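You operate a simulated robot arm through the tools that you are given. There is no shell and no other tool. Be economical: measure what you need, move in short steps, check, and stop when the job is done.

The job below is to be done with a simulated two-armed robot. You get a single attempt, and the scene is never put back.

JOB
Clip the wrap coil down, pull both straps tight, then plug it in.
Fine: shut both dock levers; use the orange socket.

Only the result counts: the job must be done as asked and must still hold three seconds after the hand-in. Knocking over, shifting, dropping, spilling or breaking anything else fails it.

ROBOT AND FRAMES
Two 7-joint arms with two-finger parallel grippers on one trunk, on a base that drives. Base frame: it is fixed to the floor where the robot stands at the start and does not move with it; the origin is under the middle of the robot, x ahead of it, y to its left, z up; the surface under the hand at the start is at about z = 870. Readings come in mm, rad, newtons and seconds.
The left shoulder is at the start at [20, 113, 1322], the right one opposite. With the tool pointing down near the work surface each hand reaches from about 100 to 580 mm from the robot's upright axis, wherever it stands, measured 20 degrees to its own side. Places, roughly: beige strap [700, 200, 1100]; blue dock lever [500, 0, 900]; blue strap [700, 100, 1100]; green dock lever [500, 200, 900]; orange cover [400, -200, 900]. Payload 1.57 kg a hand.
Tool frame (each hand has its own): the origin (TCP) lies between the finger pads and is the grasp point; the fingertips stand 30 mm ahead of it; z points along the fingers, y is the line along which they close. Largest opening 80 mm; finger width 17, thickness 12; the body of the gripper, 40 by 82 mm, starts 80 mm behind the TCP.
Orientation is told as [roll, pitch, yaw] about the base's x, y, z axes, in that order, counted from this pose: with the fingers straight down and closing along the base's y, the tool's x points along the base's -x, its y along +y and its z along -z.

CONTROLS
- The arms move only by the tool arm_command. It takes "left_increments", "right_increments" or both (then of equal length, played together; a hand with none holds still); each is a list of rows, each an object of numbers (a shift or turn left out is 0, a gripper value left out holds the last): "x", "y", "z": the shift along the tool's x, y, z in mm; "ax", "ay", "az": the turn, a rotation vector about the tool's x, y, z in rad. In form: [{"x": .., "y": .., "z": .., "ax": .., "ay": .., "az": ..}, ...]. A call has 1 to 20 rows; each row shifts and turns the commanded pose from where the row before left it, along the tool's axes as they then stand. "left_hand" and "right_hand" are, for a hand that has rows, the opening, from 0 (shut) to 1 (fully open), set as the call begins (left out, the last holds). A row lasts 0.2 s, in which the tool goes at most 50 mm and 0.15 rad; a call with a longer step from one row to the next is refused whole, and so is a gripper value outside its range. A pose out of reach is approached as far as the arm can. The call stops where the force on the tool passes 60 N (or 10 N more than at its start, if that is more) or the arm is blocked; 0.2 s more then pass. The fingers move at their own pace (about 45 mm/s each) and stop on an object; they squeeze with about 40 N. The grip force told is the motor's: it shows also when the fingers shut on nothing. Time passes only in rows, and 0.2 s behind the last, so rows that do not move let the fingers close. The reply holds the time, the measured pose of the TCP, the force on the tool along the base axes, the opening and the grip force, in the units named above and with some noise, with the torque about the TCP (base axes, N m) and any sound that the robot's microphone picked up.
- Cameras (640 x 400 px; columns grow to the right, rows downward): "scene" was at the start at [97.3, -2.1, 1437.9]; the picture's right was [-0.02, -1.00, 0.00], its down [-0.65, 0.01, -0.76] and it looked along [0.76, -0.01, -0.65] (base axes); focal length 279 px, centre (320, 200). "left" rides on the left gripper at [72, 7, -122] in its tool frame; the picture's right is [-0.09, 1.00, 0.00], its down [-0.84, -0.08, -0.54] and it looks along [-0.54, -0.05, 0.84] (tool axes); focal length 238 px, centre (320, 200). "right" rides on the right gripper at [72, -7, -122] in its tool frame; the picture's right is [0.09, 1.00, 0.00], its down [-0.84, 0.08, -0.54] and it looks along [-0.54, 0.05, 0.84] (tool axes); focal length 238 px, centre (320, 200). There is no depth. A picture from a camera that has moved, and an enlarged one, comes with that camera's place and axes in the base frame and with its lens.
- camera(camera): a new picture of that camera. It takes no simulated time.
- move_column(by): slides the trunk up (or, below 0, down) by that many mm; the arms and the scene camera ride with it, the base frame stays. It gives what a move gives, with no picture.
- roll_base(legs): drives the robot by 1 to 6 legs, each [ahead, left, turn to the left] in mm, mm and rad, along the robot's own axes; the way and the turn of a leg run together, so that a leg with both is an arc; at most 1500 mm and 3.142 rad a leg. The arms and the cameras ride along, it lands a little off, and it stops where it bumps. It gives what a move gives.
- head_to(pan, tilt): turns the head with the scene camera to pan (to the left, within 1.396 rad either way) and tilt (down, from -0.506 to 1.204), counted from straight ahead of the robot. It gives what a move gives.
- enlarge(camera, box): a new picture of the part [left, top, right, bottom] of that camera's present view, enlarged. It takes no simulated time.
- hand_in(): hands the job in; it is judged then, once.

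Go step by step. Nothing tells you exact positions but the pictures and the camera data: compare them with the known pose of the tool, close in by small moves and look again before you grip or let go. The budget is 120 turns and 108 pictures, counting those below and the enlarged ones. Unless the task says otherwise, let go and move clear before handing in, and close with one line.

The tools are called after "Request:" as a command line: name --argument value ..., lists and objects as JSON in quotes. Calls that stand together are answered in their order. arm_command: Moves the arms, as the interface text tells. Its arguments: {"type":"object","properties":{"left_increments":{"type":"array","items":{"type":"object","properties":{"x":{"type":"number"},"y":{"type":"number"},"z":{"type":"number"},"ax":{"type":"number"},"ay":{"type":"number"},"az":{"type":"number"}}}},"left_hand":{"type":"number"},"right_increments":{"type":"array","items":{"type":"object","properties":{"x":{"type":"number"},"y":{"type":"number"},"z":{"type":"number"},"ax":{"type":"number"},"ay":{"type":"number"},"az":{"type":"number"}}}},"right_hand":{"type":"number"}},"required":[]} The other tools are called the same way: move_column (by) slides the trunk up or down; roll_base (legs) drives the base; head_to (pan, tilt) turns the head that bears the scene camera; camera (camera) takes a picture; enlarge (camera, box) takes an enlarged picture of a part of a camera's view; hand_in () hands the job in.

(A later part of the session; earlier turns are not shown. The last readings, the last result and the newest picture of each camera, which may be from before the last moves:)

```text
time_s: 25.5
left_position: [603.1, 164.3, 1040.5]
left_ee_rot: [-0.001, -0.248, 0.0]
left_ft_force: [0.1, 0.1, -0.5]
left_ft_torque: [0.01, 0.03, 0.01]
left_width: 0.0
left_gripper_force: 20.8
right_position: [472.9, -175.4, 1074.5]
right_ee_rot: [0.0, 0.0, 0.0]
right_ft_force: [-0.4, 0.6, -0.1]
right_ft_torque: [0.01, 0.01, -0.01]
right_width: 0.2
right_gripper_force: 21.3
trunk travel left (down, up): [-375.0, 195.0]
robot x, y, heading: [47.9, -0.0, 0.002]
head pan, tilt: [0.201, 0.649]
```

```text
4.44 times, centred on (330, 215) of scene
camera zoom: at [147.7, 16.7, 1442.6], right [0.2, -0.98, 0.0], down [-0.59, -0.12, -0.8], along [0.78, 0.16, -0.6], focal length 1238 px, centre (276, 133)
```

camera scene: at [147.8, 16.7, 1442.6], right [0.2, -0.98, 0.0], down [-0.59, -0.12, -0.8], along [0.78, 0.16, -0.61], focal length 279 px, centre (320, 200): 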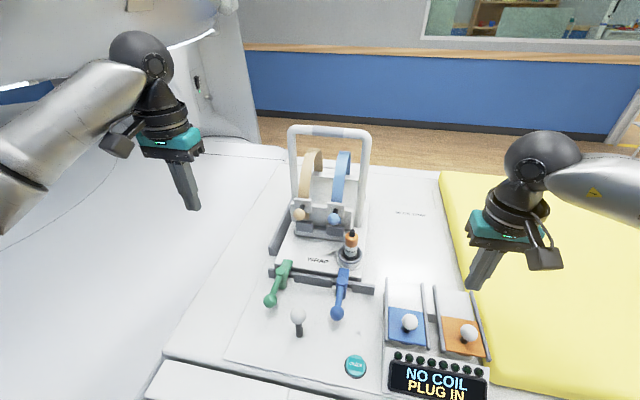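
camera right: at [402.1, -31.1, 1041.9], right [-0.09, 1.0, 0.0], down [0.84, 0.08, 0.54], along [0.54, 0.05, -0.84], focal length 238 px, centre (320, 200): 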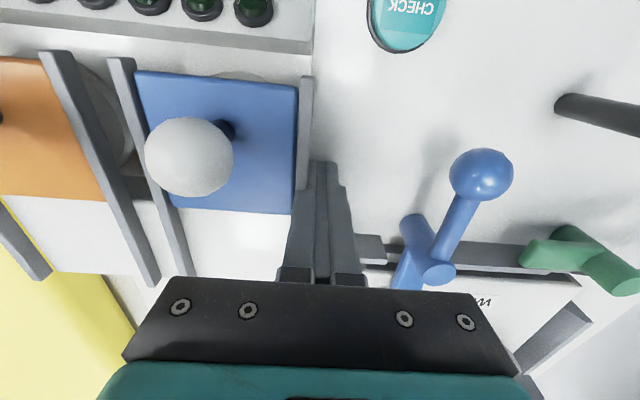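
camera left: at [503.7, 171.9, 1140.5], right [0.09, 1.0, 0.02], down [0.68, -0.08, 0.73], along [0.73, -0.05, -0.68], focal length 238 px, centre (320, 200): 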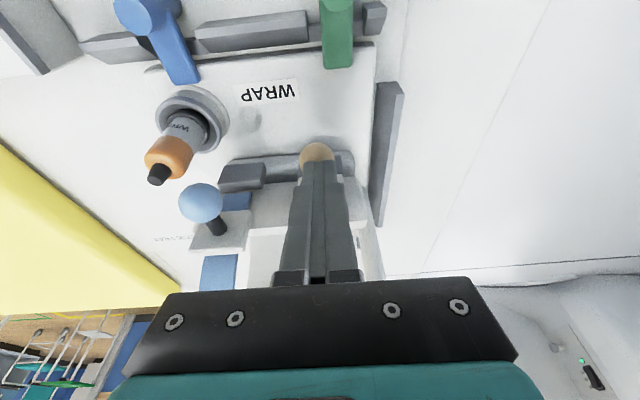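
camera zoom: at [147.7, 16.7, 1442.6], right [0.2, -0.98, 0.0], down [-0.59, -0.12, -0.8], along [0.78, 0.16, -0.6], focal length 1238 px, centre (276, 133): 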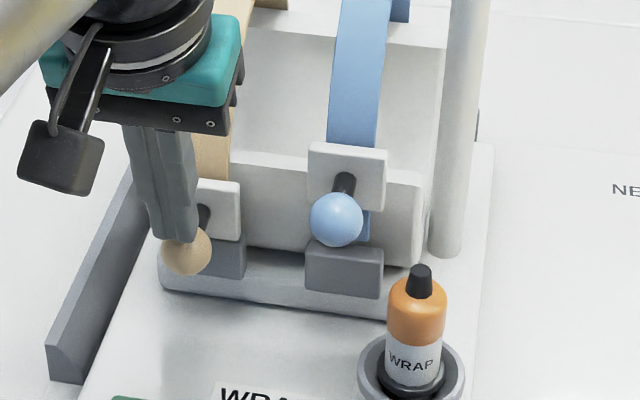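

Request:
arm_command --left_increments '[{"x": 1, "z": 3.9}, {"x": 1, "z": 3.9}, {"x": 1, "z": 3.9}, {}]'

Request:
enlarge --camera "scene" --box '[270, 170, 390, 260]'

```text
time_s: 26.5
left_position: [602.4, 163.5, 1035.3]
left_ee_rot: [0.0, -0.267, 0.002]
left_ft_force: [-8.1, 5.9, 39.7]
left_ft_torque: [0.08, -0.11, 0.09]
left_width: 0.1
left_gripper_force: 21.5
right_position: [468.9, -175.8, 1076.7]
right_ee_rot: [-0.001, -0.004, 0.001]
right_ft_force: [0.7, 0.3, 0.1]
right_ft_torque: [0.01, 0.01, -0.01]
right_width: 0.0
right_gripper_force: 20.9
trunk travel left (down, up): [-375.0, 195.0]
robot x, y, heading: [51.7, -0.3, -0.001]
head pan, tilt: [0.201, 0.649]
```

```text
4.44 times, centred on (330, 215) of scene
camera zoom: at [142.7, 16.6, 1443.3], right [0.2, -0.98, 0.0], down [-0.59, -0.12, -0.8], along [0.78, 0.16, -0.6], focal length 1238 px, centre (276, 133)
```

zoom: 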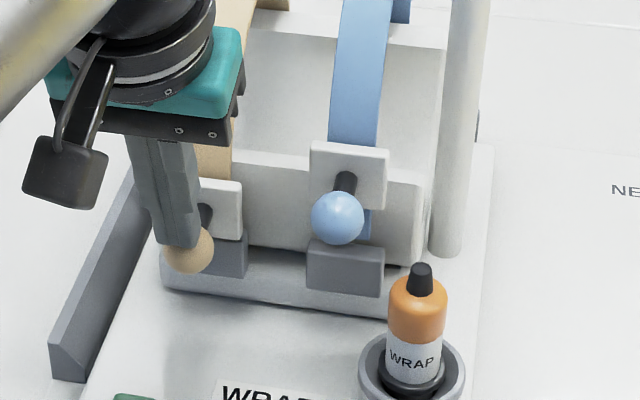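

The slider has met the grey stop (40 N upward). I lift off and check that it stays there.

Request:
arm_command --left_increments '[{"x": -3, "z": -11.7}, {"x": -5, "z": -19.4}, {"x": -10, "z": -38.8}, {"x": -10, "z": -38.8}, {}]'

Request:
enlarge --camera "scene" --box '[270, 170, 390, 260]'

Request:
camera --camera "left"

```text
time_s: 27.7
left_position: [603.0, 165.0, 1138.3]
left_ee_rot: [0.0, -0.249, -0.001]
left_ft_force: [0.2, 1.2, 0.5]
left_ft_torque: [0.01, 0.01, -0.01]
left_width: 0.0
left_gripper_force: 21.6
right_position: [472.9, -174.5, 1074.2]
right_ee_rot: [0.0, 0.002, 0.001]
right_ft_force: [-0.3, -0.1, 0.0]
right_ft_torque: [-0.03, 0.02, 0.03]
right_width: 0.0
right_gripper_force: 20.8
trunk travel left (down, up): [-375.0, 195.0]
robot x, y, heading: [47.8, -0.2, -0.0]
head pan, tilt: [0.201, 0.649]
```

```text
4.44 times, centred on (330, 215) of scene
camera zoom: at [147.9, 16.8, 1442.6], right [0.2, -0.98, 0.0], down [-0.59, -0.12, -0.8], along [0.78, 0.16, -0.6], focal length 1238 px, centre (276, 133)
```

zoom: 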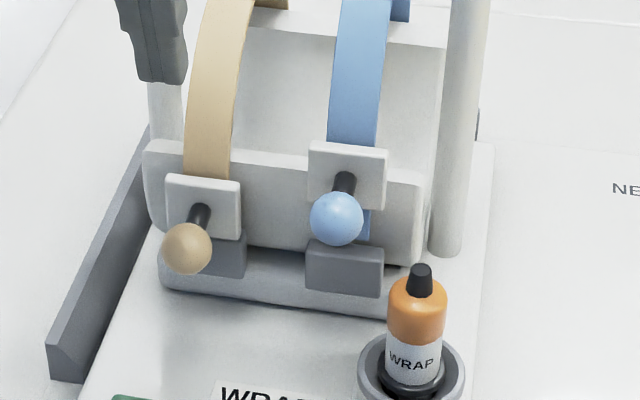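

```text
66 pictures are left
camera left: at [504.7, 173.3, 1238.8], right [0.09, 1.0, 0.02], down [0.68, -0.08, 0.73], along [0.73, -0.05, -0.68], focal length 238 px, centre (320, 200)
```

left: 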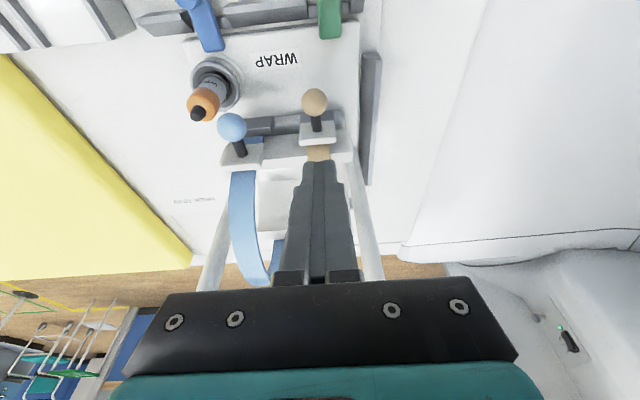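

The beige slider holds. Now the same for the blue strap.

Request:
arm_command --left_increments '[{"y": -41}, {"y": -41}, {"x": 9.9, "z": 38.8}, {"x": 7.4, "z": 29}, {"x": 1.9, "z": 7.3}, {"x": 1.9, "z": 7.3}, {"x": 1.5, "z": 5.8}, {"x": 1.2, "z": 4.8}, {"x": 0.7, "z": 2.9}, {}]'

Request:
enlarge --camera "scene" --box '[270, 170, 390, 260]'

Request:
camera --camera "left"

```text
time_s: 29.9
left_position: [603.9, 79.6, 1041.0]
left_ee_rot: [-0.001, -0.249, -0.001]
left_ft_force: [0.4, -0.1, 0.4]
left_ft_torque: [0.0, -0.01, -0.02]
left_width: 0.0
left_gripper_force: 20.7
right_position: [471.8, -174.4, 1075.3]
right_ee_rot: [0.001, -0.001, 0.0]
right_ft_force: [-0.5, -0.4, -0.3]
right_ft_torque: [0.0, 0.0, 0.03]
right_width: 0.0
right_gripper_force: 21.0
trunk travel left (down, up): [-375.0, 195.0]
robot x, y, heading: [50.8, 2.6, -0.005]
head pan, tilt: [0.201, 0.649]
```

```text
4.44 times, centred on (330, 215) of scene
camera zoom: at [147.8, 16.8, 1442.6], right [0.2, -0.98, 0.0], down [-0.59, -0.12, -0.8], along [0.78, 0.16, -0.6], focal length 1238 px, centre (276, 133)
```

zoom: 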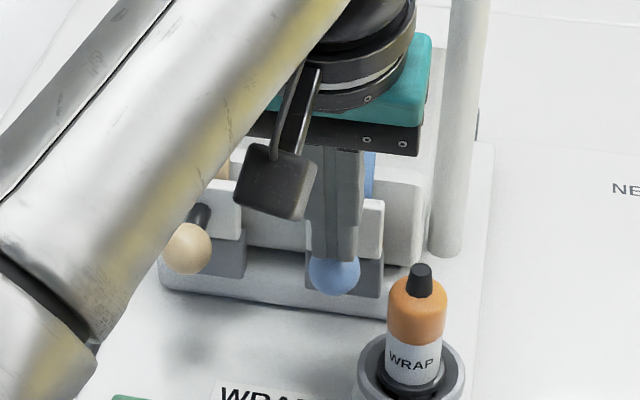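

```text
64 pictures are left
camera left: at [504.9, 88.5, 1141.2], right [0.09, 1.0, 0.02], down [0.68, -0.08, 0.73], along [0.73, -0.05, -0.68], focal length 238 px, centre (320, 200)
```

left: 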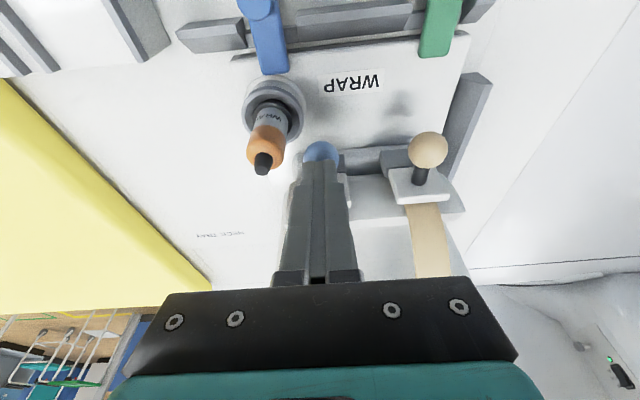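

Request:
arm_command --left_increments '[{"x": 1, "z": 3.9}, {"x": 1, "z": 3.9}, {"x": 1, "z": 3.9}, {}]'

Request:
arm_command --left_increments '[{"x": -3, "z": -11.7}, {"x": -5, "z": -19.4}, {"x": -10, "z": -38.8}, {"x": -10, "z": -38.8}, {"z": -20, "y": 40}, {"x": 10, "y": 45}, {"x": 30, "y": 35}]'

Request:
enlarge --camera "scene" --box '[270, 170, 390, 260]'

Request:
camera --camera "scene"

```text
time_s: 30.9
left_position: [602.4, 80.7, 1036.1]
left_ee_rot: [-0.001, -0.259, 0.001]
left_ft_force: [-4.2, 2.4, 29.2]
left_ft_torque: [0.07, -0.17, 0.01]
left_width: 0.2
left_gripper_force: 21.2
right_position: [469.7, -173.7, 1076.7]
right_ee_rot: [-0.002, -0.001, -0.001]
right_ft_force: [0.0, 0.7, -1.2]
right_ft_torque: [0.02, -0.02, 0.02]
right_width: 0.3
right_gripper_force: 21.2
trunk travel left (down, up): [-375.0, 195.0]
robot x, y, heading: [48.4, 0.7, -0.001]
head pan, tilt: [0.201, 0.649]
```

```text
time_s: 32.5
left_position: [557.4, 205.4, 1156.8]
left_ee_rot: [-0.001, -0.248, 0.0]
left_ft_force: [-0.2, 0.0, -0.4]
left_ft_torque: [0.0, -0.03, 0.0]
left_width: 0.0
left_gripper_force: 22.3
right_position: [471.6, -172.6, 1075.9]
right_ee_rot: [-0.003, 0.0, 0.001]
right_ft_force: [0.1, 0.0, 0.4]
right_ft_torque: [-0.01, 0.01, 0.04]
right_width: 0.1
right_gripper_force: 20.9
trunk travel left (down, up): [-375.0, 195.0]
robot x, y, heading: [52.0, -0.5, 0.002]
head pan, tilt: [0.201, 0.649]
```

```text
4.44 times, centred on (330, 215) of scene
camera zoom: at [146.8, 18.4, 1442.7], right [0.2, -0.98, 0.0], down [-0.59, -0.12, -0.8], along [0.78, 0.16, -0.6], focal length 1238 px, centre (276, 133)
```

zoom: 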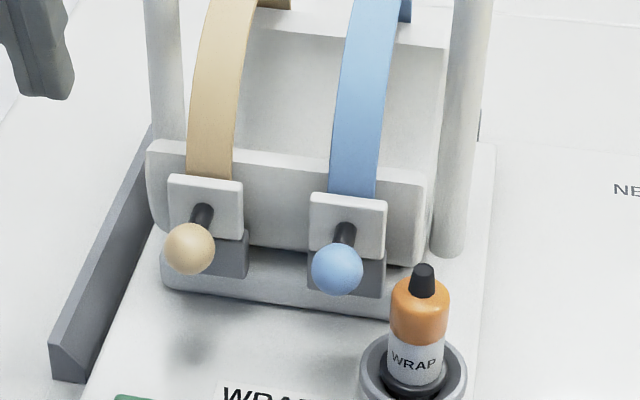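

```text
62 pictures are left
camera scene: at [146.8, 18.4, 1442.7], right [0.2, -0.98, 0.0], down [-0.59, -0.12, -0.8], along [0.78, 0.16, -0.6], focal length 279 px, centre (320, 200)
```

scene: 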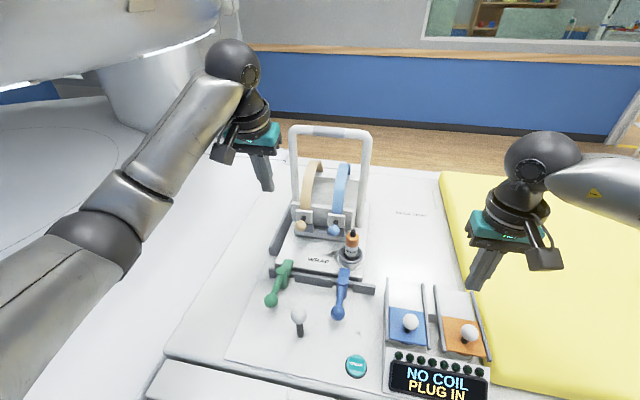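

Both straps are tight. Next is the orange cover; I look from the right wrist.

Request:
camera --camera "right"

Request:
enlarge --camera "scene" --box '[370, 270, 510, 400]'

```text
61 pictures are left
camera right: at [399.5, -179.2, 1196.5], right [-0.09, 1.0, 0.0], down [0.84, 0.08, 0.54], along [0.54, 0.05, -0.84], focal length 238 px, centre (320, 200)
```

right: 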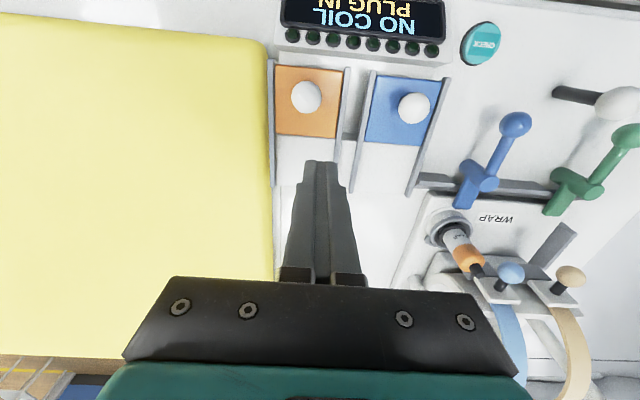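

```text
3.08 times, centred on (440, 335) of scene
camera zoom: at [146.8, 18.4, 1442.7], right [0.2, -0.98, 0.0], down [-0.59, -0.12, -0.8], along [0.78, 0.16, -0.6], focal length 857 px, centre (-49, -215)
```

zoom: 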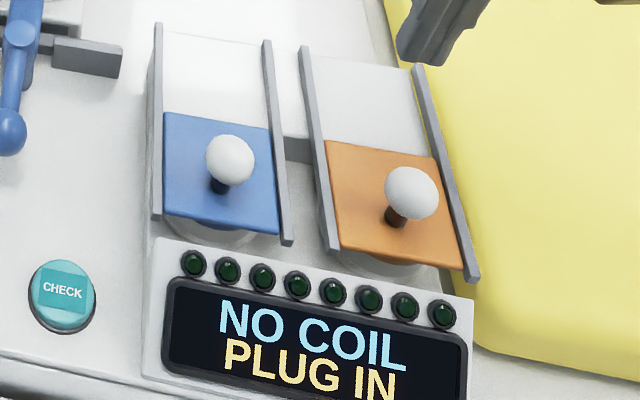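

The orange knob is at about [438,-188,966]. I come down in front of it with closed fingers and push it away from the robot.

Request:
arm_command --right_increments '[{"x": 36, "y": -7}, {"x": 36, "y": -7}, {"z": 45}, {"z": 43}, {}]'

Request:
camera --camera "right"

Request:
enlarge --camera "scene" --box '[370, 270, 510, 400]'

```text
time_s: 33.7
left_position: [558.0, 204.4, 1155.5]
left_ee_rot: [0.001, -0.248, 0.001]
left_ft_force: [-0.1, 0.5, -0.2]
left_ft_torque: [0.0, 0.02, 0.01]
left_width: 0.0
left_gripper_force: 20.8
right_position: [401.2, -189.7, 983.1]
right_ee_rot: [0.0, 0.001, -0.001]
right_ft_force: [-0.4, 0.6, -0.2]
right_ft_torque: [0.0, -0.03, -0.01]
right_width: 0.0
right_gripper_force: 21.1
trunk travel left (down, up): [-375.0, 195.0]
robot x, y, heading: [49.2, -1.9, 0.002]
head pan, tilt: [0.201, 0.649]
```

```text
59 pictures are left
camera right: at [329.9, -194.8, 1104.9], right [-0.09, 1.0, 0.0], down [0.84, 0.08, 0.54], along [0.54, 0.05, -0.84], focal length 238 px, centre (320, 200)
```

right: 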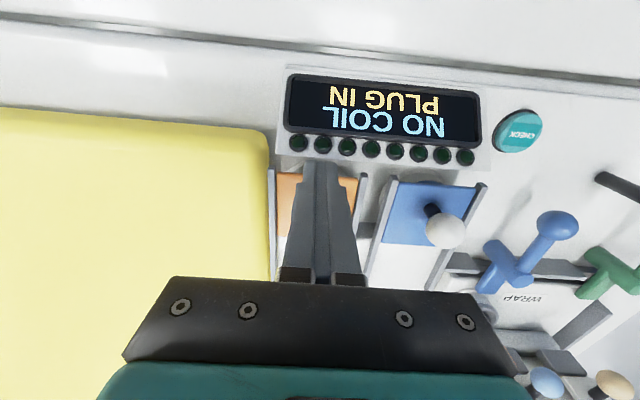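

```text
3.08 times, centred on (440, 335) of scene
camera zoom: at [147.8, 16.9, 1442.6], right [0.2, -0.98, 0.0], down [-0.59, -0.12, -0.8], along [0.78, 0.16, -0.6], focal length 857 px, centre (-49, -215)
```

zoom: 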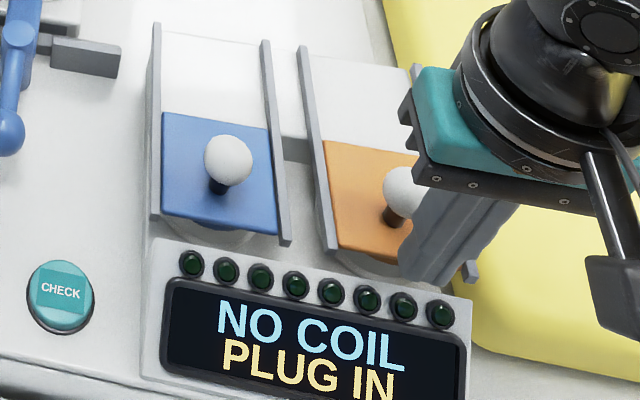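

Request:
arm_command --right_increments '[{"x": -12}, {"x": -10}, {"x": -10}, {"x": -10}, {"x": -10}, {}]'

Request:
camera --camera "scene"

Request:
enlarge --camera "scene" --box '[370, 270, 510, 400]'

```text
time_s: 35.1
left_position: [557.8, 204.5, 1157.0]
left_ee_rot: [-0.002, -0.25, 0.0]
left_ft_force: [0.0, 0.4, -0.1]
left_ft_torque: [0.0, 0.0, 0.0]
left_width: 0.0
left_gripper_force: 21.6
right_position: [454.9, -189.3, 986.3]
right_ee_rot: [0.0, -0.001, -0.001]
right_ft_force: [0.1, 0.0, -0.6]
right_ft_torque: [-0.02, 0.01, -0.02]
right_width: 0.1
right_gripper_force: 21.8
trunk travel left (down, up): [-375.0, 195.0]
robot x, y, heading: [47.6, 3.7, -0.006]
head pan, tilt: [0.201, 0.649]
```

```text
57 pictures are left
camera scene: at [147.7, 16.7, 1442.6], right [0.2, -0.98, 0.0], down [-0.59, -0.12, -0.8], along [0.78, 0.16, -0.6], focal length 279 px, centre (320, 200)
```

scene: 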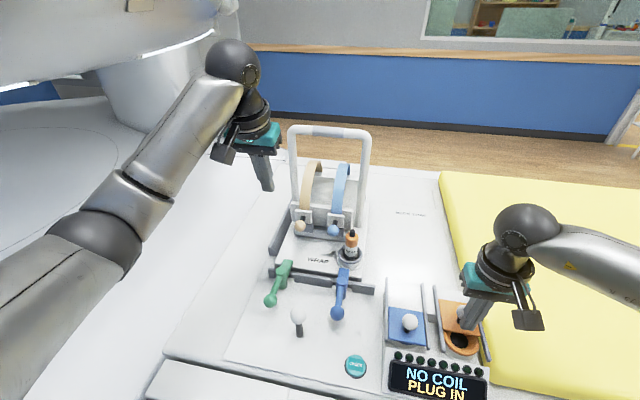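

```text
3.08 times, centred on (440, 335) of scene
camera zoom: at [147.7, 16.7, 1442.6], right [0.2, -0.98, 0.0], down [-0.59, -0.12, -0.8], along [0.78, 0.16, -0.6], focal length 857 px, centre (-49, -215)
```

zoom: 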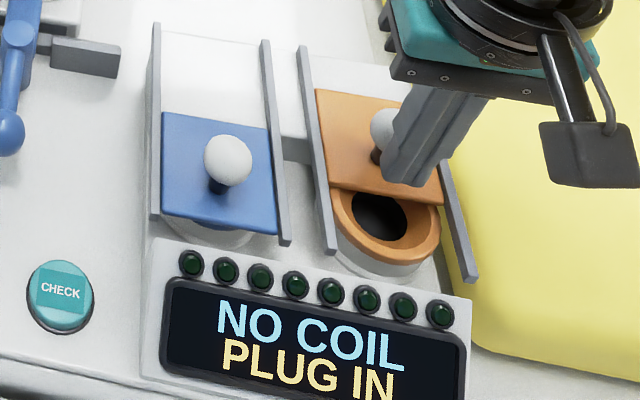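

The cover slides freely and shows the orange socket. I push on a little further.

Request:
arm_command --right_increments '[{"x": -6}, {"x": -6}, {"x": -6}, {}]'

Request:
enlarge --camera "scene" --box '[370, 270, 510, 400]'

```text
time_s: 36.1
left_position: [558.7, 204.7, 1156.4]
left_ee_rot: [-0.002, -0.249, 0.0]
left_ft_force: [0.0, -0.2, 0.8]
left_ft_torque: [-0.01, 0.0, 0.0]
left_width: 0.0
left_gripper_force: 20.9
right_position: [473.4, -188.5, 986.5]
right_ee_rot: [-0.001, -0.001, 0.001]
right_ft_force: [-0.1, 0.4, 0.4]
right_ft_torque: [0.02, 0.05, -0.02]
right_width: 0.0
right_gripper_force: 21.4
trunk travel left (down, up): [-375.0, 195.0]
robot x, y, heading: [48.7, -0.9, 0.0]
head pan, tilt: [0.201, 0.649]
```

```text
3.08 times, centred on (440, 335) of scene
camera zoom: at [147.7, 16.7, 1442.6], right [0.2, -0.98, 0.0], down [-0.59, -0.12, -0.8], along [0.78, 0.16, -0.6], focal length 857 px, centre (-49, -215)
```

zoom: 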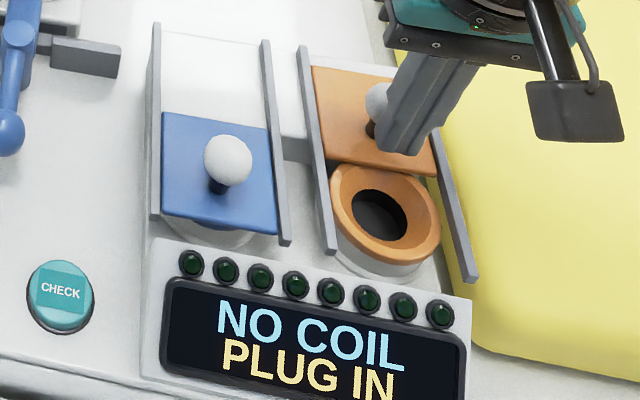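

Request:
arm_command --right_increments '[{"x": -5}, {"x": -4}, {}]'

Request:
enlarge --camera "scene" --box '[370, 270, 510, 400]'

```text
time_s: 36.9
left_position: [556.5, 204.3, 1156.9]
left_ee_rot: [0.001, -0.249, -0.001]
left_ft_force: [-0.2, 0.0, -0.3]
left_ft_torque: [-0.03, -0.01, 0.01]
left_width: 0.0
left_gripper_force: 21.1
right_position: [481.9, -189.6, 987.3]
right_ee_rot: [0.002, -0.001, 0.001]
right_ft_force: [-0.2, 0.1, -0.2]
right_ft_torque: [0.01, 0.02, -0.02]
right_width: 0.1
right_gripper_force: 21.4
trunk travel left (down, up): [-375.0, 195.0]
robot x, y, heading: [47.1, 0.4, 0.0]
head pan, tilt: [0.201, 0.649]
```

```text
3.08 times, centred on (440, 335) of scene
camera zoom: at [147.8, 16.7, 1442.6], right [0.2, -0.98, 0.0], down [-0.59, -0.12, -0.8], along [0.78, 0.16, -0.6], focal length 857 px, centre (-49, -215)
```

zoom: 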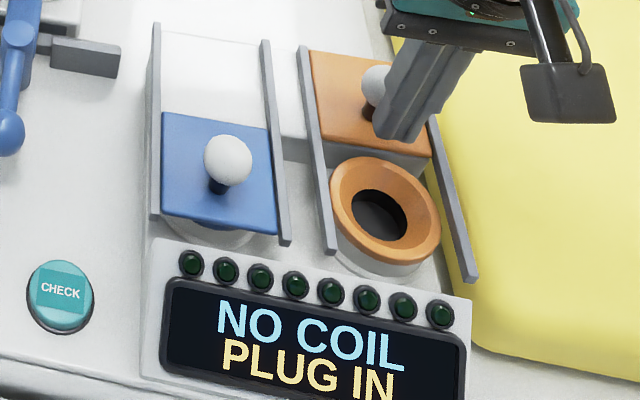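

The socket is uncovered. I back off, lift, and look down into it to fix its position.

Request:
arm_command --right_increments '[{"x": 12}, {"z": -45}, {"z": -45}, {"x": 20, "z": -20}, {}]'

Request:
camera --camera "right"

Request:
enlarge --camera "scene" --box '[370, 270, 510, 400]'

```text
time_s: 38.1
left_position: [558.2, 204.0, 1156.2]
left_ee_rot: [-0.002, -0.249, -0.002]
left_ft_force: [0.8, 0.2, 1.0]
left_ft_torque: [0.01, 0.0, 0.0]
left_width: 0.0
left_gripper_force: 21.1
right_position: [446.5, -191.3, 1098.0]
right_ee_rot: [0.001, 0.001, -0.001]
right_ft_force: [-0.1, -0.3, 0.0]
right_ft_torque: [-0.01, -0.02, 0.02]
right_width: 0.2
right_gripper_force: 21.0
trunk travel left (down, up): [-375.0, 195.0]
robot x, y, heading: [51.1, -1.5, -0.003]
head pan, tilt: [0.201, 0.649]
```

```text
53 pictures are left
camera right: at [374.9, -195.5, 1218.4], right [-0.09, 1.0, 0.0], down [0.84, 0.08, 0.54], along [0.54, 0.05, -0.84], focal length 238 px, centre (320, 200)
```

right: 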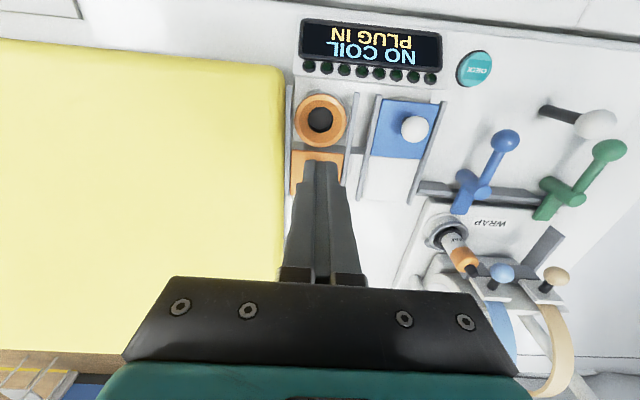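

```text
3.08 times, centred on (440, 335) of scene
camera zoom: at [148.1, 16.9, 1442.6], right [0.2, -0.98, 0.0], down [-0.59, -0.12, -0.8], along [0.78, 0.16, -0.6], focal length 857 px, centre (-49, -215)
```

zoom: 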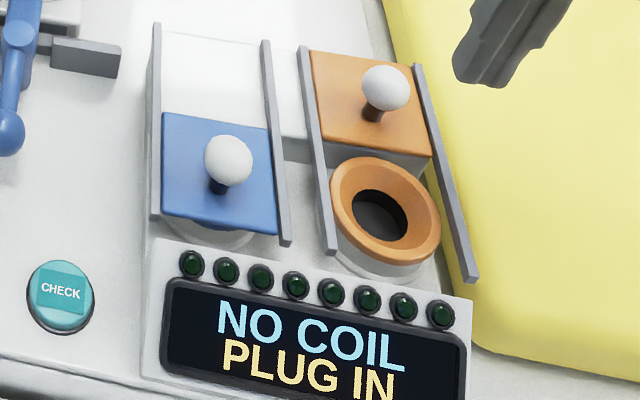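

The socket centre is near [443,-189], rim z≈940. The plug stands at about [614,38] with its top at z≈1001. The right hand will grasp it yawed by 0.5 rad to clear the blue knob and tilted by 0.4 rad for reach; I go to a viewing pose first, with the left hand drawn aside.

Request:
arm_command --right_increments '[{"az": -0.125}, {"az": -0.125}, {"az": -0.125}, {"az": -0.125}, {"ay": -0.134}, {"ay": -0.133}, {"ay": -0.133}, {"x": -30, "y": 20, "z": 19.5}, {"x": -30, "y": 20, "z": 19.5}, {"x": -30, "y": 20, "z": 19.5}, {"x": -30, "y": 20, "z": 19.5}, {"x": -30, "y": 20, "z": 19.5}, {"x": -30, "y": 20, "z": 19.5}, {}]' --left_increments '[{"x": 30, "y": 30}, {"x": 30, "y": 30}, {"x": 30, "y": 30}, {}, {}, {}, {}, {}, {}, {}, {}, {}, {}, {}]' --right_hand 0.6

Request:
camera --camera "right"

Request:
camera --camera "scene"

```text
time_s: 41.1
left_position: [472.6, 291.6, 1131.6]
left_ee_rot: [-0.002, -0.249, 0.0]
left_ft_force: [-0.8, -0.2, 0.1]
left_ft_torque: [-0.03, -0.01, -0.01]
left_width: 0.0
left_gripper_force: 21.3
right_position: [578.7, 14.4, 1058.6]
right_ee_rot: [0.0, -0.4, 0.5]
right_ft_force: [0.1, -0.7, -0.5]
right_ft_torque: [0.03, 0.01, -0.02]
right_width: 47.9
right_gripper_force: 0.1
trunk travel left (down, up): [-375.0, 195.0]
robot x, y, heading: [50.1, 0.4, -0.0]
head pan, tilt: [0.201, 0.649]
```

```text
51 pictures are left
camera right: at [482.3, -45.0, 1142.7], right [-0.55, 0.83, -0.04], down [0.45, 0.34, 0.83], along [0.7, 0.44, -0.56], focal length 238 px, centre (320, 200)
```

right: 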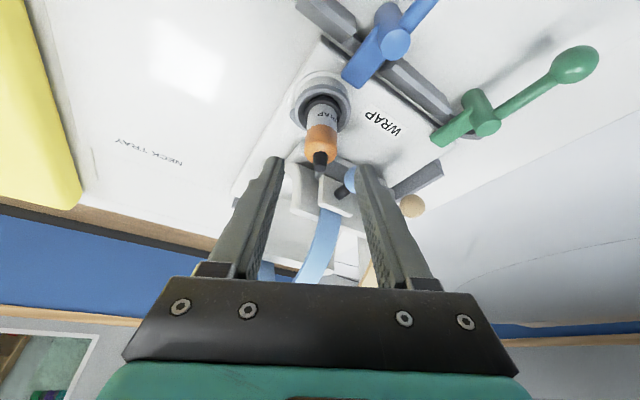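

```text
50 pictures are left
camera scene: at [147.6, 16.1, 1442.7], right [0.2, -0.98, 0.0], down [-0.59, -0.12, -0.8], along [0.78, 0.16, -0.6], focal length 279 px, centre (320, 200)
```

scene: 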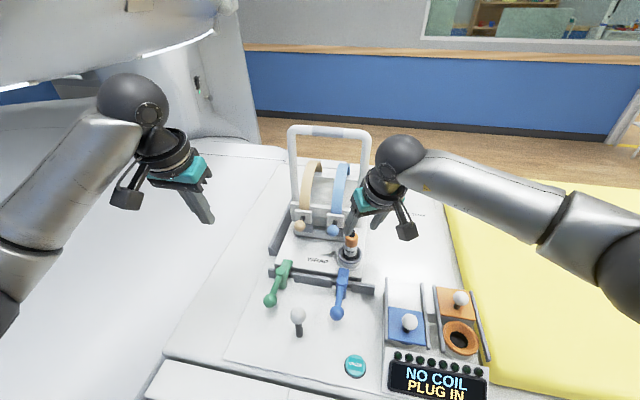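

The plug axis is at about [615,37], orange part near z≈970, in line with my approach direction. I narrow the opening to 42 mm and go most of the way in.

Request:
arm_command --right_increments '[{"x": -2, "y": 1, "z": 25}, {"x": -2, "y": 1, "z": 25}, {"x": -1, "z": 20}, {}]' --right_hand 0.52

Request:
camera --camera "right"

Request:
enlarge --camera "scene" --box '[290, 180, 410, 280]'

```text
time_s: 42.1
left_position: [472.9, 292.3, 1131.8]
left_ee_rot: [0.0, -0.25, 0.0]
left_ft_force: [-0.9, -0.7, 0.1]
left_ft_torque: [0.0, 0.0, 0.01]
left_width: 0.0
left_gripper_force: 21.1
right_position: [606.2, 34.3, 994.8]
right_ee_rot: [-0.001, -0.401, 0.5]
right_ft_force: [0.0, 0.1, -0.4]
right_ft_torque: [0.03, 0.01, 0.02]
right_width: 41.7
right_gripper_force: 0.1
trunk travel left (down, up): [-375.0, 195.0]
robot x, y, heading: [49.7, -0.7, 0.002]
head pan, tilt: [0.201, 0.649]
```

```text
49 pictures are left
camera right: at [509.3, -25.1, 1078.2], right [-0.55, 0.83, -0.04], down [0.45, 0.34, 0.82], along [0.7, 0.44, -0.56], focal length 238 px, centre (320, 200)
```

right: 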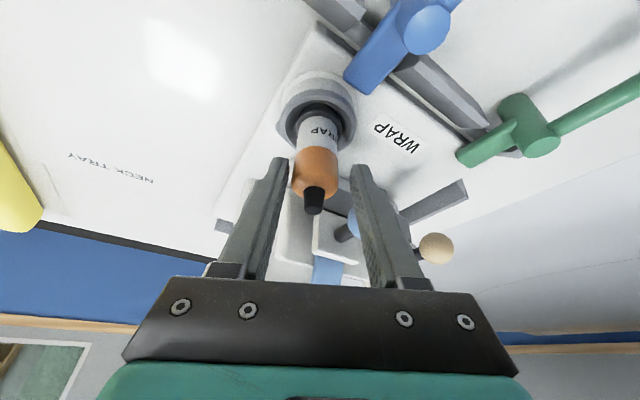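

```text
4.00 times, centred on (350, 230) of scene
camera zoom: at [147.7, 16.6, 1442.6], right [0.2, -0.98, 0.0], down [-0.59, -0.12, -0.8], along [0.78, 0.16, -0.6], focal length 1114 px, centre (200, 80)
```

zoom: 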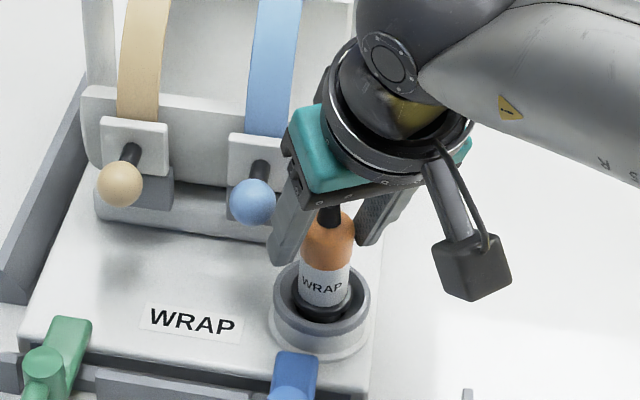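

The plug sits centred between the fingers. I advance the last 24 mm and close.

Request:
arm_command --right_increments '[{"x": 1, "y": -1.5, "z": 12}, {"z": 12}, {}]'

Request:
arm_command --right_increments '[{}, {}, {}, {}]' --right_hand 0

Request:
camera --camera "right"

Request:
enlarge --camera "scene" --box '[290, 180, 410, 280]'

```text
time_s: 42.9
left_position: [471.5, 292.1, 1132.8]
left_ee_rot: [0.0, -0.249, -0.001]
left_ft_force: [0.3, -0.4, -1.1]
left_ft_torque: [-0.01, 0.0, -0.01]
left_width: 0.1
left_gripper_force: 21.3
right_position: [611.3, 37.8, 972.2]
right_ee_rot: [-0.001, -0.4, 0.499]
right_ft_force: [-0.1, -0.2, -1.3]
right_ft_torque: [0.06, 0.0, 0.03]
right_width: 41.3
right_gripper_force: 0.1
trunk travel left (down, up): [-375.0, 195.0]
robot x, y, heading: [49.7, 2.8, -0.001]
head pan, tilt: [0.201, 0.649]
```

```text
time_s: 43.9
left_position: [473.0, 291.9, 1131.7]
left_ee_rot: [0.001, -0.25, -0.001]
left_ft_force: [0.3, 0.9, -0.6]
left_ft_torque: [0.0, -0.02, -0.01]
left_width: 0.1
left_gripper_force: 20.9
right_position: [613.9, 37.6, 972.5]
right_ee_rot: [0.0, -0.399, 0.498]
right_ft_force: [4.4, -4.0, 0.2]
right_ft_torque: [-0.12, -0.07, -0.13]
right_width: 27.8
right_gripper_force: 38.0
trunk travel left (down, up): [-375.0, 195.0]
robot x, y, heading: [51.3, 1.4, -0.001]
head pan, tilt: [0.201, 0.649]
```

```text
47 pictures are left
camera right: at [517.1, -23.3, 1056.0], right [-0.55, 0.83, -0.04], down [0.45, 0.34, 0.82], along [0.7, 0.44, -0.56], focal length 238 px, centre (320, 200)
```

right: 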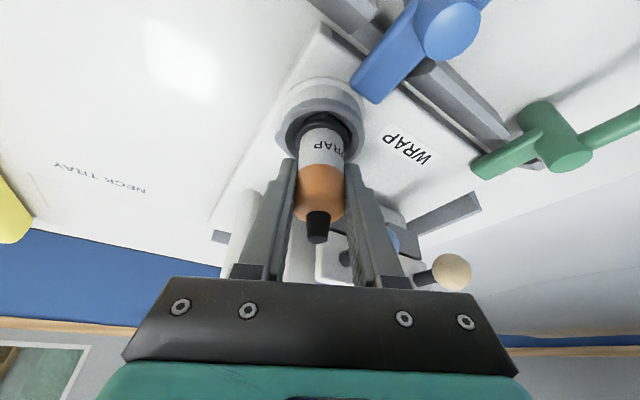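

```text
4.00 times, centred on (350, 230) of scene
camera zoom: at [148.4, 16.1, 1442.6], right [0.2, -0.98, 0.0], down [-0.59, -0.12, -0.8], along [0.78, 0.16, -0.6], focal length 1114 px, centre (200, 80)
```

zoom: 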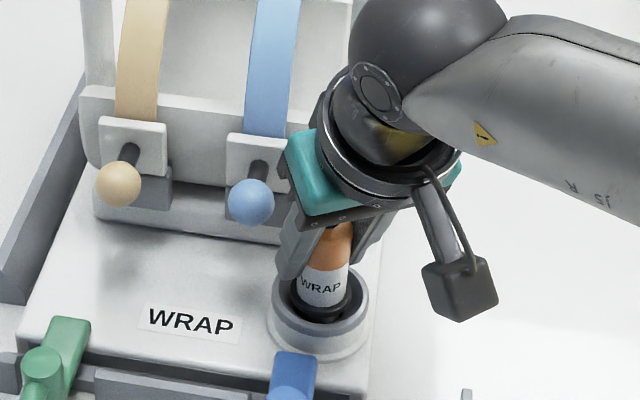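

The plug is gripped (27.8 mm). I ease the side force and lift straight up.

Request:
arm_command --right_increments '[{"y": -1}, {"x": -3.9, "z": -9.2}, {"x": -3.9, "z": -9.2}, {"x": -5.8, "z": -13.8}, {"x": -7.8, "z": -18.4}, {"x": -9.7, "z": -23}, {"x": -9.7, "z": -23}, {}]'

Request:
camera --camera "right"

Request:
camera --camera "scene"

```text
time_s: 45.7
left_position: [472.7, 292.9, 1132.0]
left_ee_rot: [-0.001, -0.249, 0.0]
left_ft_force: [1.0, 0.2, -0.3]
left_ft_torque: [0.0, 0.01, -0.01]
left_width: 0.1
left_gripper_force: 21.3
right_position: [615.8, 36.0, 1077.6]
right_ee_rot: [0.001, -0.399, 0.5]
right_ft_force: [-0.7, -0.7, -1.1]
right_ft_torque: [-0.01, -0.02, -0.01]
right_width: 27.8
right_gripper_force: 37.8
trunk travel left (down, up): [-375.0, 195.0]
robot x, y, heading: [46.8, -3.7, 0.003]
head pan, tilt: [0.201, 0.649]
```

```text
45 pictures are left
camera right: at [518.5, -22.8, 1160.8], right [-0.55, 0.83, -0.04], down [0.45, 0.34, 0.82], along [0.7, 0.44, -0.56], focal length 238 px, centre (320, 200)
```

right: 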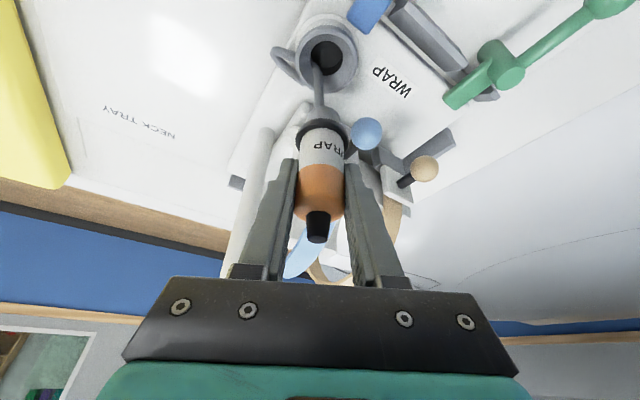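

```text
44 pictures are left
camera scene: at [148.0, 16.7, 1442.6], right [0.2, -0.98, 0.0], down [-0.59, -0.12, -0.8], along [0.78, 0.16, -0.6], focal length 279 px, centre (320, 200)
```

scene: 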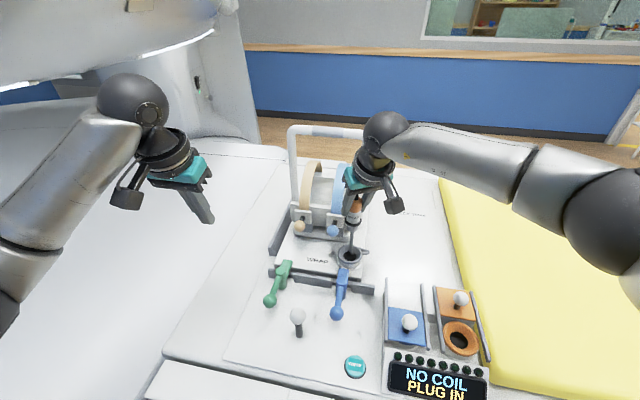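

A thin grey thing trails below the plug; I'll zoom in on it.

Request:
enlarge --camera "scene" --box '[310, 180, 400, 280]'

Request:
enlarge --camera "right" --box '[240, 10, 400, 250]'

```text
4.00 times, centred on (355, 230) of scene
camera zoom: at [148.0, 16.7, 1442.6], right [0.2, -0.98, 0.0], down [-0.59, -0.12, -0.8], along [0.78, 0.16, -0.6], focal length 1114 px, centre (180, 80)
```

zoom: 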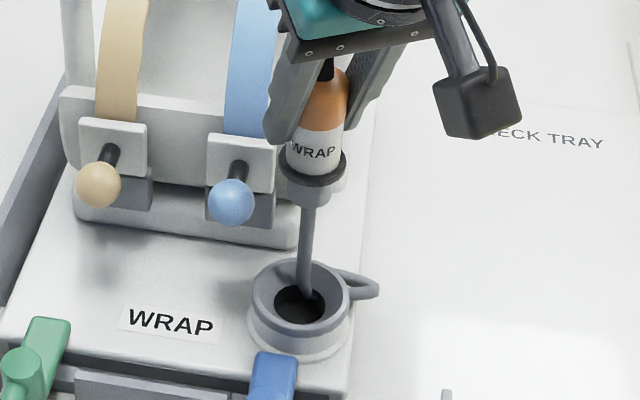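

```text
1.67 times, centred on (320, 130) of right
camera zoom: at [518.5, -22.8, 1160.8], right [-0.55, 0.83, -0.04], down [0.45, 0.34, 0.82], along [0.7, 0.44, -0.56], focal length 397 px, centre (320, 317)
```

zoom: 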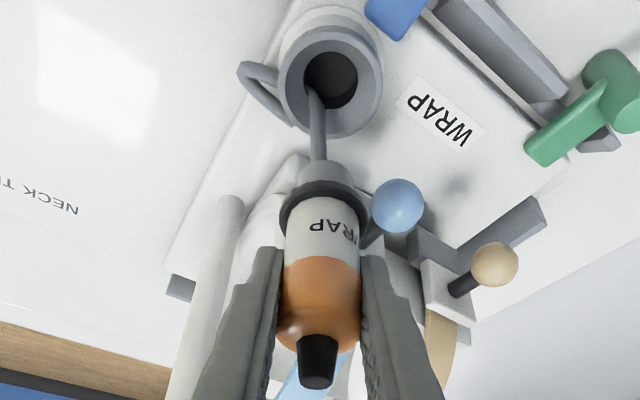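

It is the plug's nose with a short cord behind it, and the lift is clean. I carry the plug at this height over to the orange socket.

Request:
arm_command --right_increments '[{"x": 23.9, "y": -11.5, "z": -10.1}, {"x": 23.9, "y": -11.5, "z": -10.1}, {"x": 23.9, "y": -11.5, "z": -10.1}, {"x": 23.9, "y": -11.5, "z": -10.1}, {"x": 23.9, "y": -11.5, "z": -10.1}, {"x": 23.9, "y": -11.5, "z": -10.1}, {"x": 23.9, "y": -11.5, "z": -10.1}, {"x": 23.9, "y": -11.5, "z": -10.1}, {"x": 23.9, "y": -11.5, "z": -10.1}, {"x": 23.9, "y": -11.5, "z": -10.1}, {}]'

Request:
camera --camera "right"

Request:
camera --camera "scene"

```text
time_s: 48.1
left_position: [474.8, 293.1, 1131.0]
left_ee_rot: [-0.001, -0.248, 0.001]
left_ft_force: [-0.2, -0.4, -1.5]
left_ft_torque: [-0.01, 0.02, 0.03]
left_width: 0.0
left_gripper_force: 20.8
right_position: [440.4, -188.3, 1081.0]
right_ee_rot: [0.0, -0.399, 0.499]
right_ft_force: [-0.1, 0.0, -1.0]
right_ft_torque: [-0.02, -0.02, 0.01]
right_width: 27.7
right_gripper_force: 38.4
trunk travel left (down, up): [-375.0, 195.0]
robot x, y, heading: [51.5, 0.9, 0.001]
head pan, tilt: [0.201, 0.649]
```

```text
41 pictures are left
camera right: at [343.3, -248.2, 1165.4], right [-0.55, 0.83, -0.04], down [0.45, 0.34, 0.83], along [0.7, 0.44, -0.56], focal length 238 px, centre (320, 200)
```

right: 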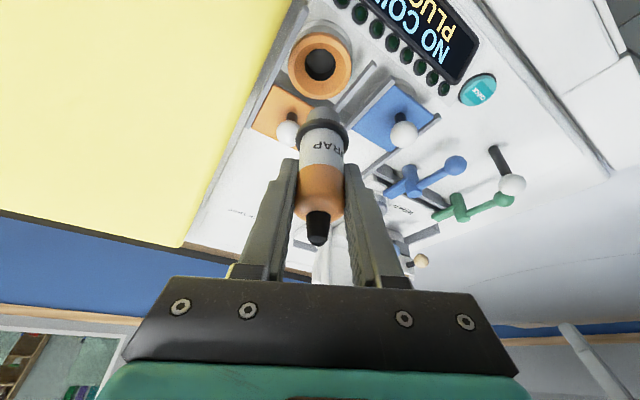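

```text
40 pictures are left
camera scene: at [148.2, 17.0, 1442.6], right [0.2, -0.98, 0.0], down [-0.59, -0.12, -0.8], along [0.78, 0.16, -0.6], focal length 279 px, centre (320, 200)
```

scene: 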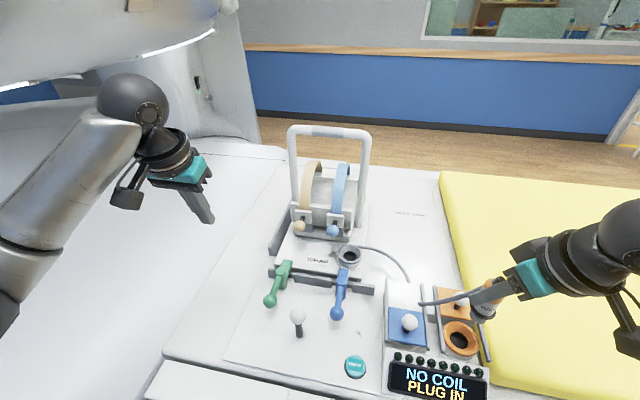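

The plug hangs over the socket. I descend until the nose is just above the rim, shifting about 3 mm to the right, then compare from both cameras.

Request:
arm_command --right_increments '[{"x": 9.9, "y": -1.5, "z": 23.5}, {"x": 9.9, "y": -1.5, "z": 23.5}, {}]'

Request:
head_to --pan -0.45 --tilt 0.85

Request:
enlarge --camera "right" --box '[240, 10, 400, 250]'

Request:
camera --camera "scene"

```text
time_s: 48.9
left_position: [473.6, 291.7, 1129.4]
left_ee_rot: [0.001, -0.249, 0.0]
left_ft_force: [-0.5, -0.1, 0.2]
left_ft_torque: [0.0, 0.0, 0.02]
left_width: 0.0
left_gripper_force: 21.2
right_position: [439.8, -187.0, 1028.6]
right_ee_rot: [0.0, -0.401, 0.5]
right_ft_force: [0.2, 0.0, -0.8]
right_ft_torque: [0.03, 0.02, 0.03]
right_width: 27.5
right_gripper_force: 37.3
trunk travel left (down, up): [-375.0, 195.0]
robot x, y, heading: [47.9, 1.0, 0.002]
head pan, tilt: [0.201, 0.649]
```

```text
time_s: 49.9
left_position: [473.3, 292.3, 1131.7]
left_ee_rot: [-0.001, -0.249, 0.0]
left_ft_force: [-0.6, -0.3, 0.0]
left_ft_torque: [0.01, 0.0, 0.03]
left_width: 0.0
left_gripper_force: 21.6
right_position: [441.0, -188.8, 1029.4]
right_ee_rot: [0.0, -0.4, 0.499]
right_ft_force: [0.3, 0.6, -1.2]
right_ft_torque: [-0.01, -0.02, -0.01]
right_width: 27.4
right_gripper_force: 37.8
trunk travel left (down, up): [-375.0, 195.0]
robot x, y, heading: [48.8, -0.3, 0.004]
head pan, tilt: [-0.45, 0.85]
```

```text
1.67 times, centred on (320, 130) of right
camera zoom: at [344.0, -248.0, 1112.5], right [-0.55, 0.83, -0.04], down [0.45, 0.34, 0.82], along [0.7, 0.44, -0.56], focal length 397 px, centre (320, 317)
```

zoom: 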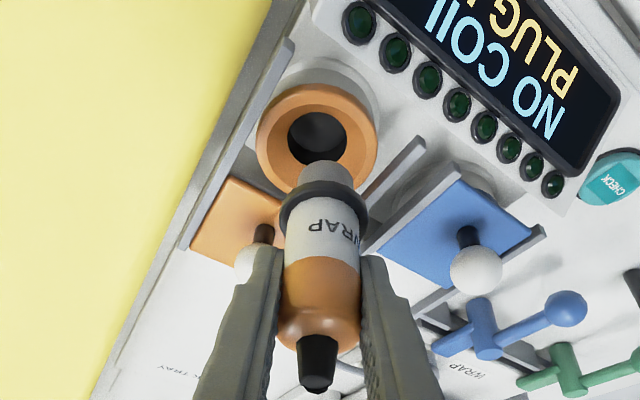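

```text
38 pictures are left
camera scene: at [133.2, -34.5, 1426.0], right [-0.43, -0.9, 0.0], down [-0.68, 0.33, -0.66], along [0.59, -0.29, -0.75], focal length 279 px, centre (320, 200)
```

scene: 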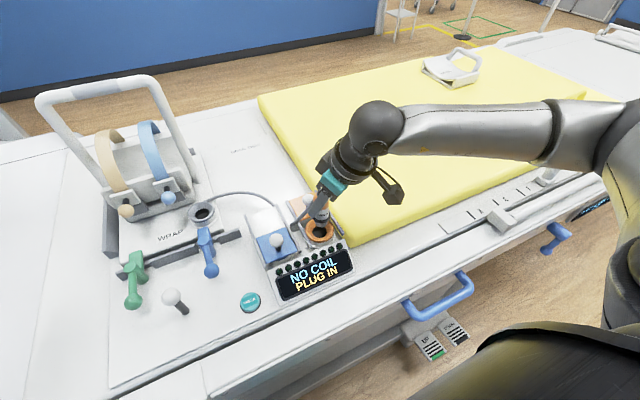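

Request:
enlarge --camera "scene" --box '[280, 180, 360, 260]'

```text
5.00 times, centred on (320, 220) of scene
camera zoom: at [133.2, -34.5, 1426.0], right [-0.43, -0.9, 0.0], down [-0.68, 0.33, -0.66], along [0.59, -0.29, -0.75], focal length 1393 px, centre (320, 100)
```

zoom: 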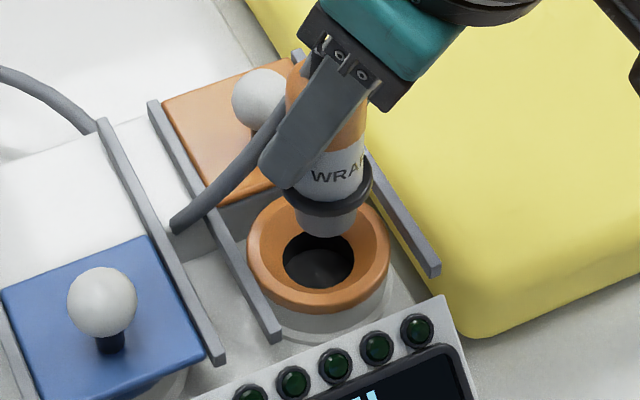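

Comparing both views, the socket centre comes out at about [449.5,-189] with its rim near z≈917, so the plug must move about 9 mm ahead. I correct, lower by 25 mm and look again.

Request:
arm_command --right_increments '[{"x": -7.1, "y": -4.7, "z": 3}, {"x": 4.9, "z": 11.5}, {"x": 4.9, "z": 11.5}, {}]'

Request:
enlarge --camera "right" --box '[240, 10, 400, 250]'

Request:
enlarge --camera "scene" --box '[280, 180, 360, 260]'

```text
time_s: 50.9
left_position: [474.0, 293.1, 1131.4]
left_ee_rot: [-0.001, -0.251, -0.001]
left_ft_force: [-0.2, 0.0, -1.4]
left_ft_torque: [0.0, -0.04, -0.01]
left_width: 0.0
left_gripper_force: 21.2
right_position: [449.5, -190.2, 1004.2]
right_ee_rot: [-0.001, -0.4, 0.498]
right_ft_force: [-0.8, -0.4, -0.8]
right_ft_torque: [0.02, 0.02, 0.02]
right_width: 27.3
right_gripper_force: 38.0
trunk travel left (down, up): [-375.0, 195.0]
robot x, y, heading: [42.2, 2.4, -0.001]
head pan, tilt: [-0.45, 0.85]
```

```text
1.67 times, centred on (320, 130) of right
camera zoom: at [353.2, -250.1, 1087.4], right [-0.55, 0.83, -0.04], down [0.45, 0.34, 0.83], along [0.7, 0.44, -0.56], focal length 397 px, centre (320, 317)
```

zoom: 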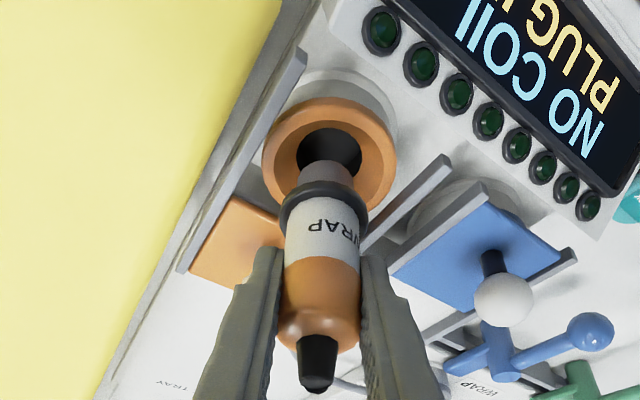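

```text
5.00 times, centred on (320, 220) of scene
camera zoom: at [133.1, -34.6, 1426.0], right [-0.44, -0.9, 0.0], down [-0.68, 0.33, -0.66], along [0.59, -0.29, -0.75], focal length 1393 px, centre (320, 100)
```

zoom: 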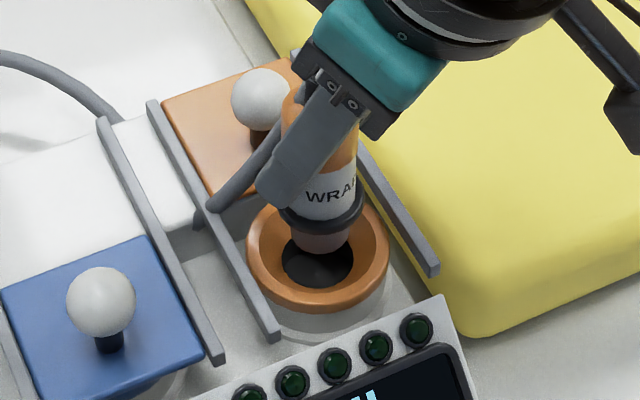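

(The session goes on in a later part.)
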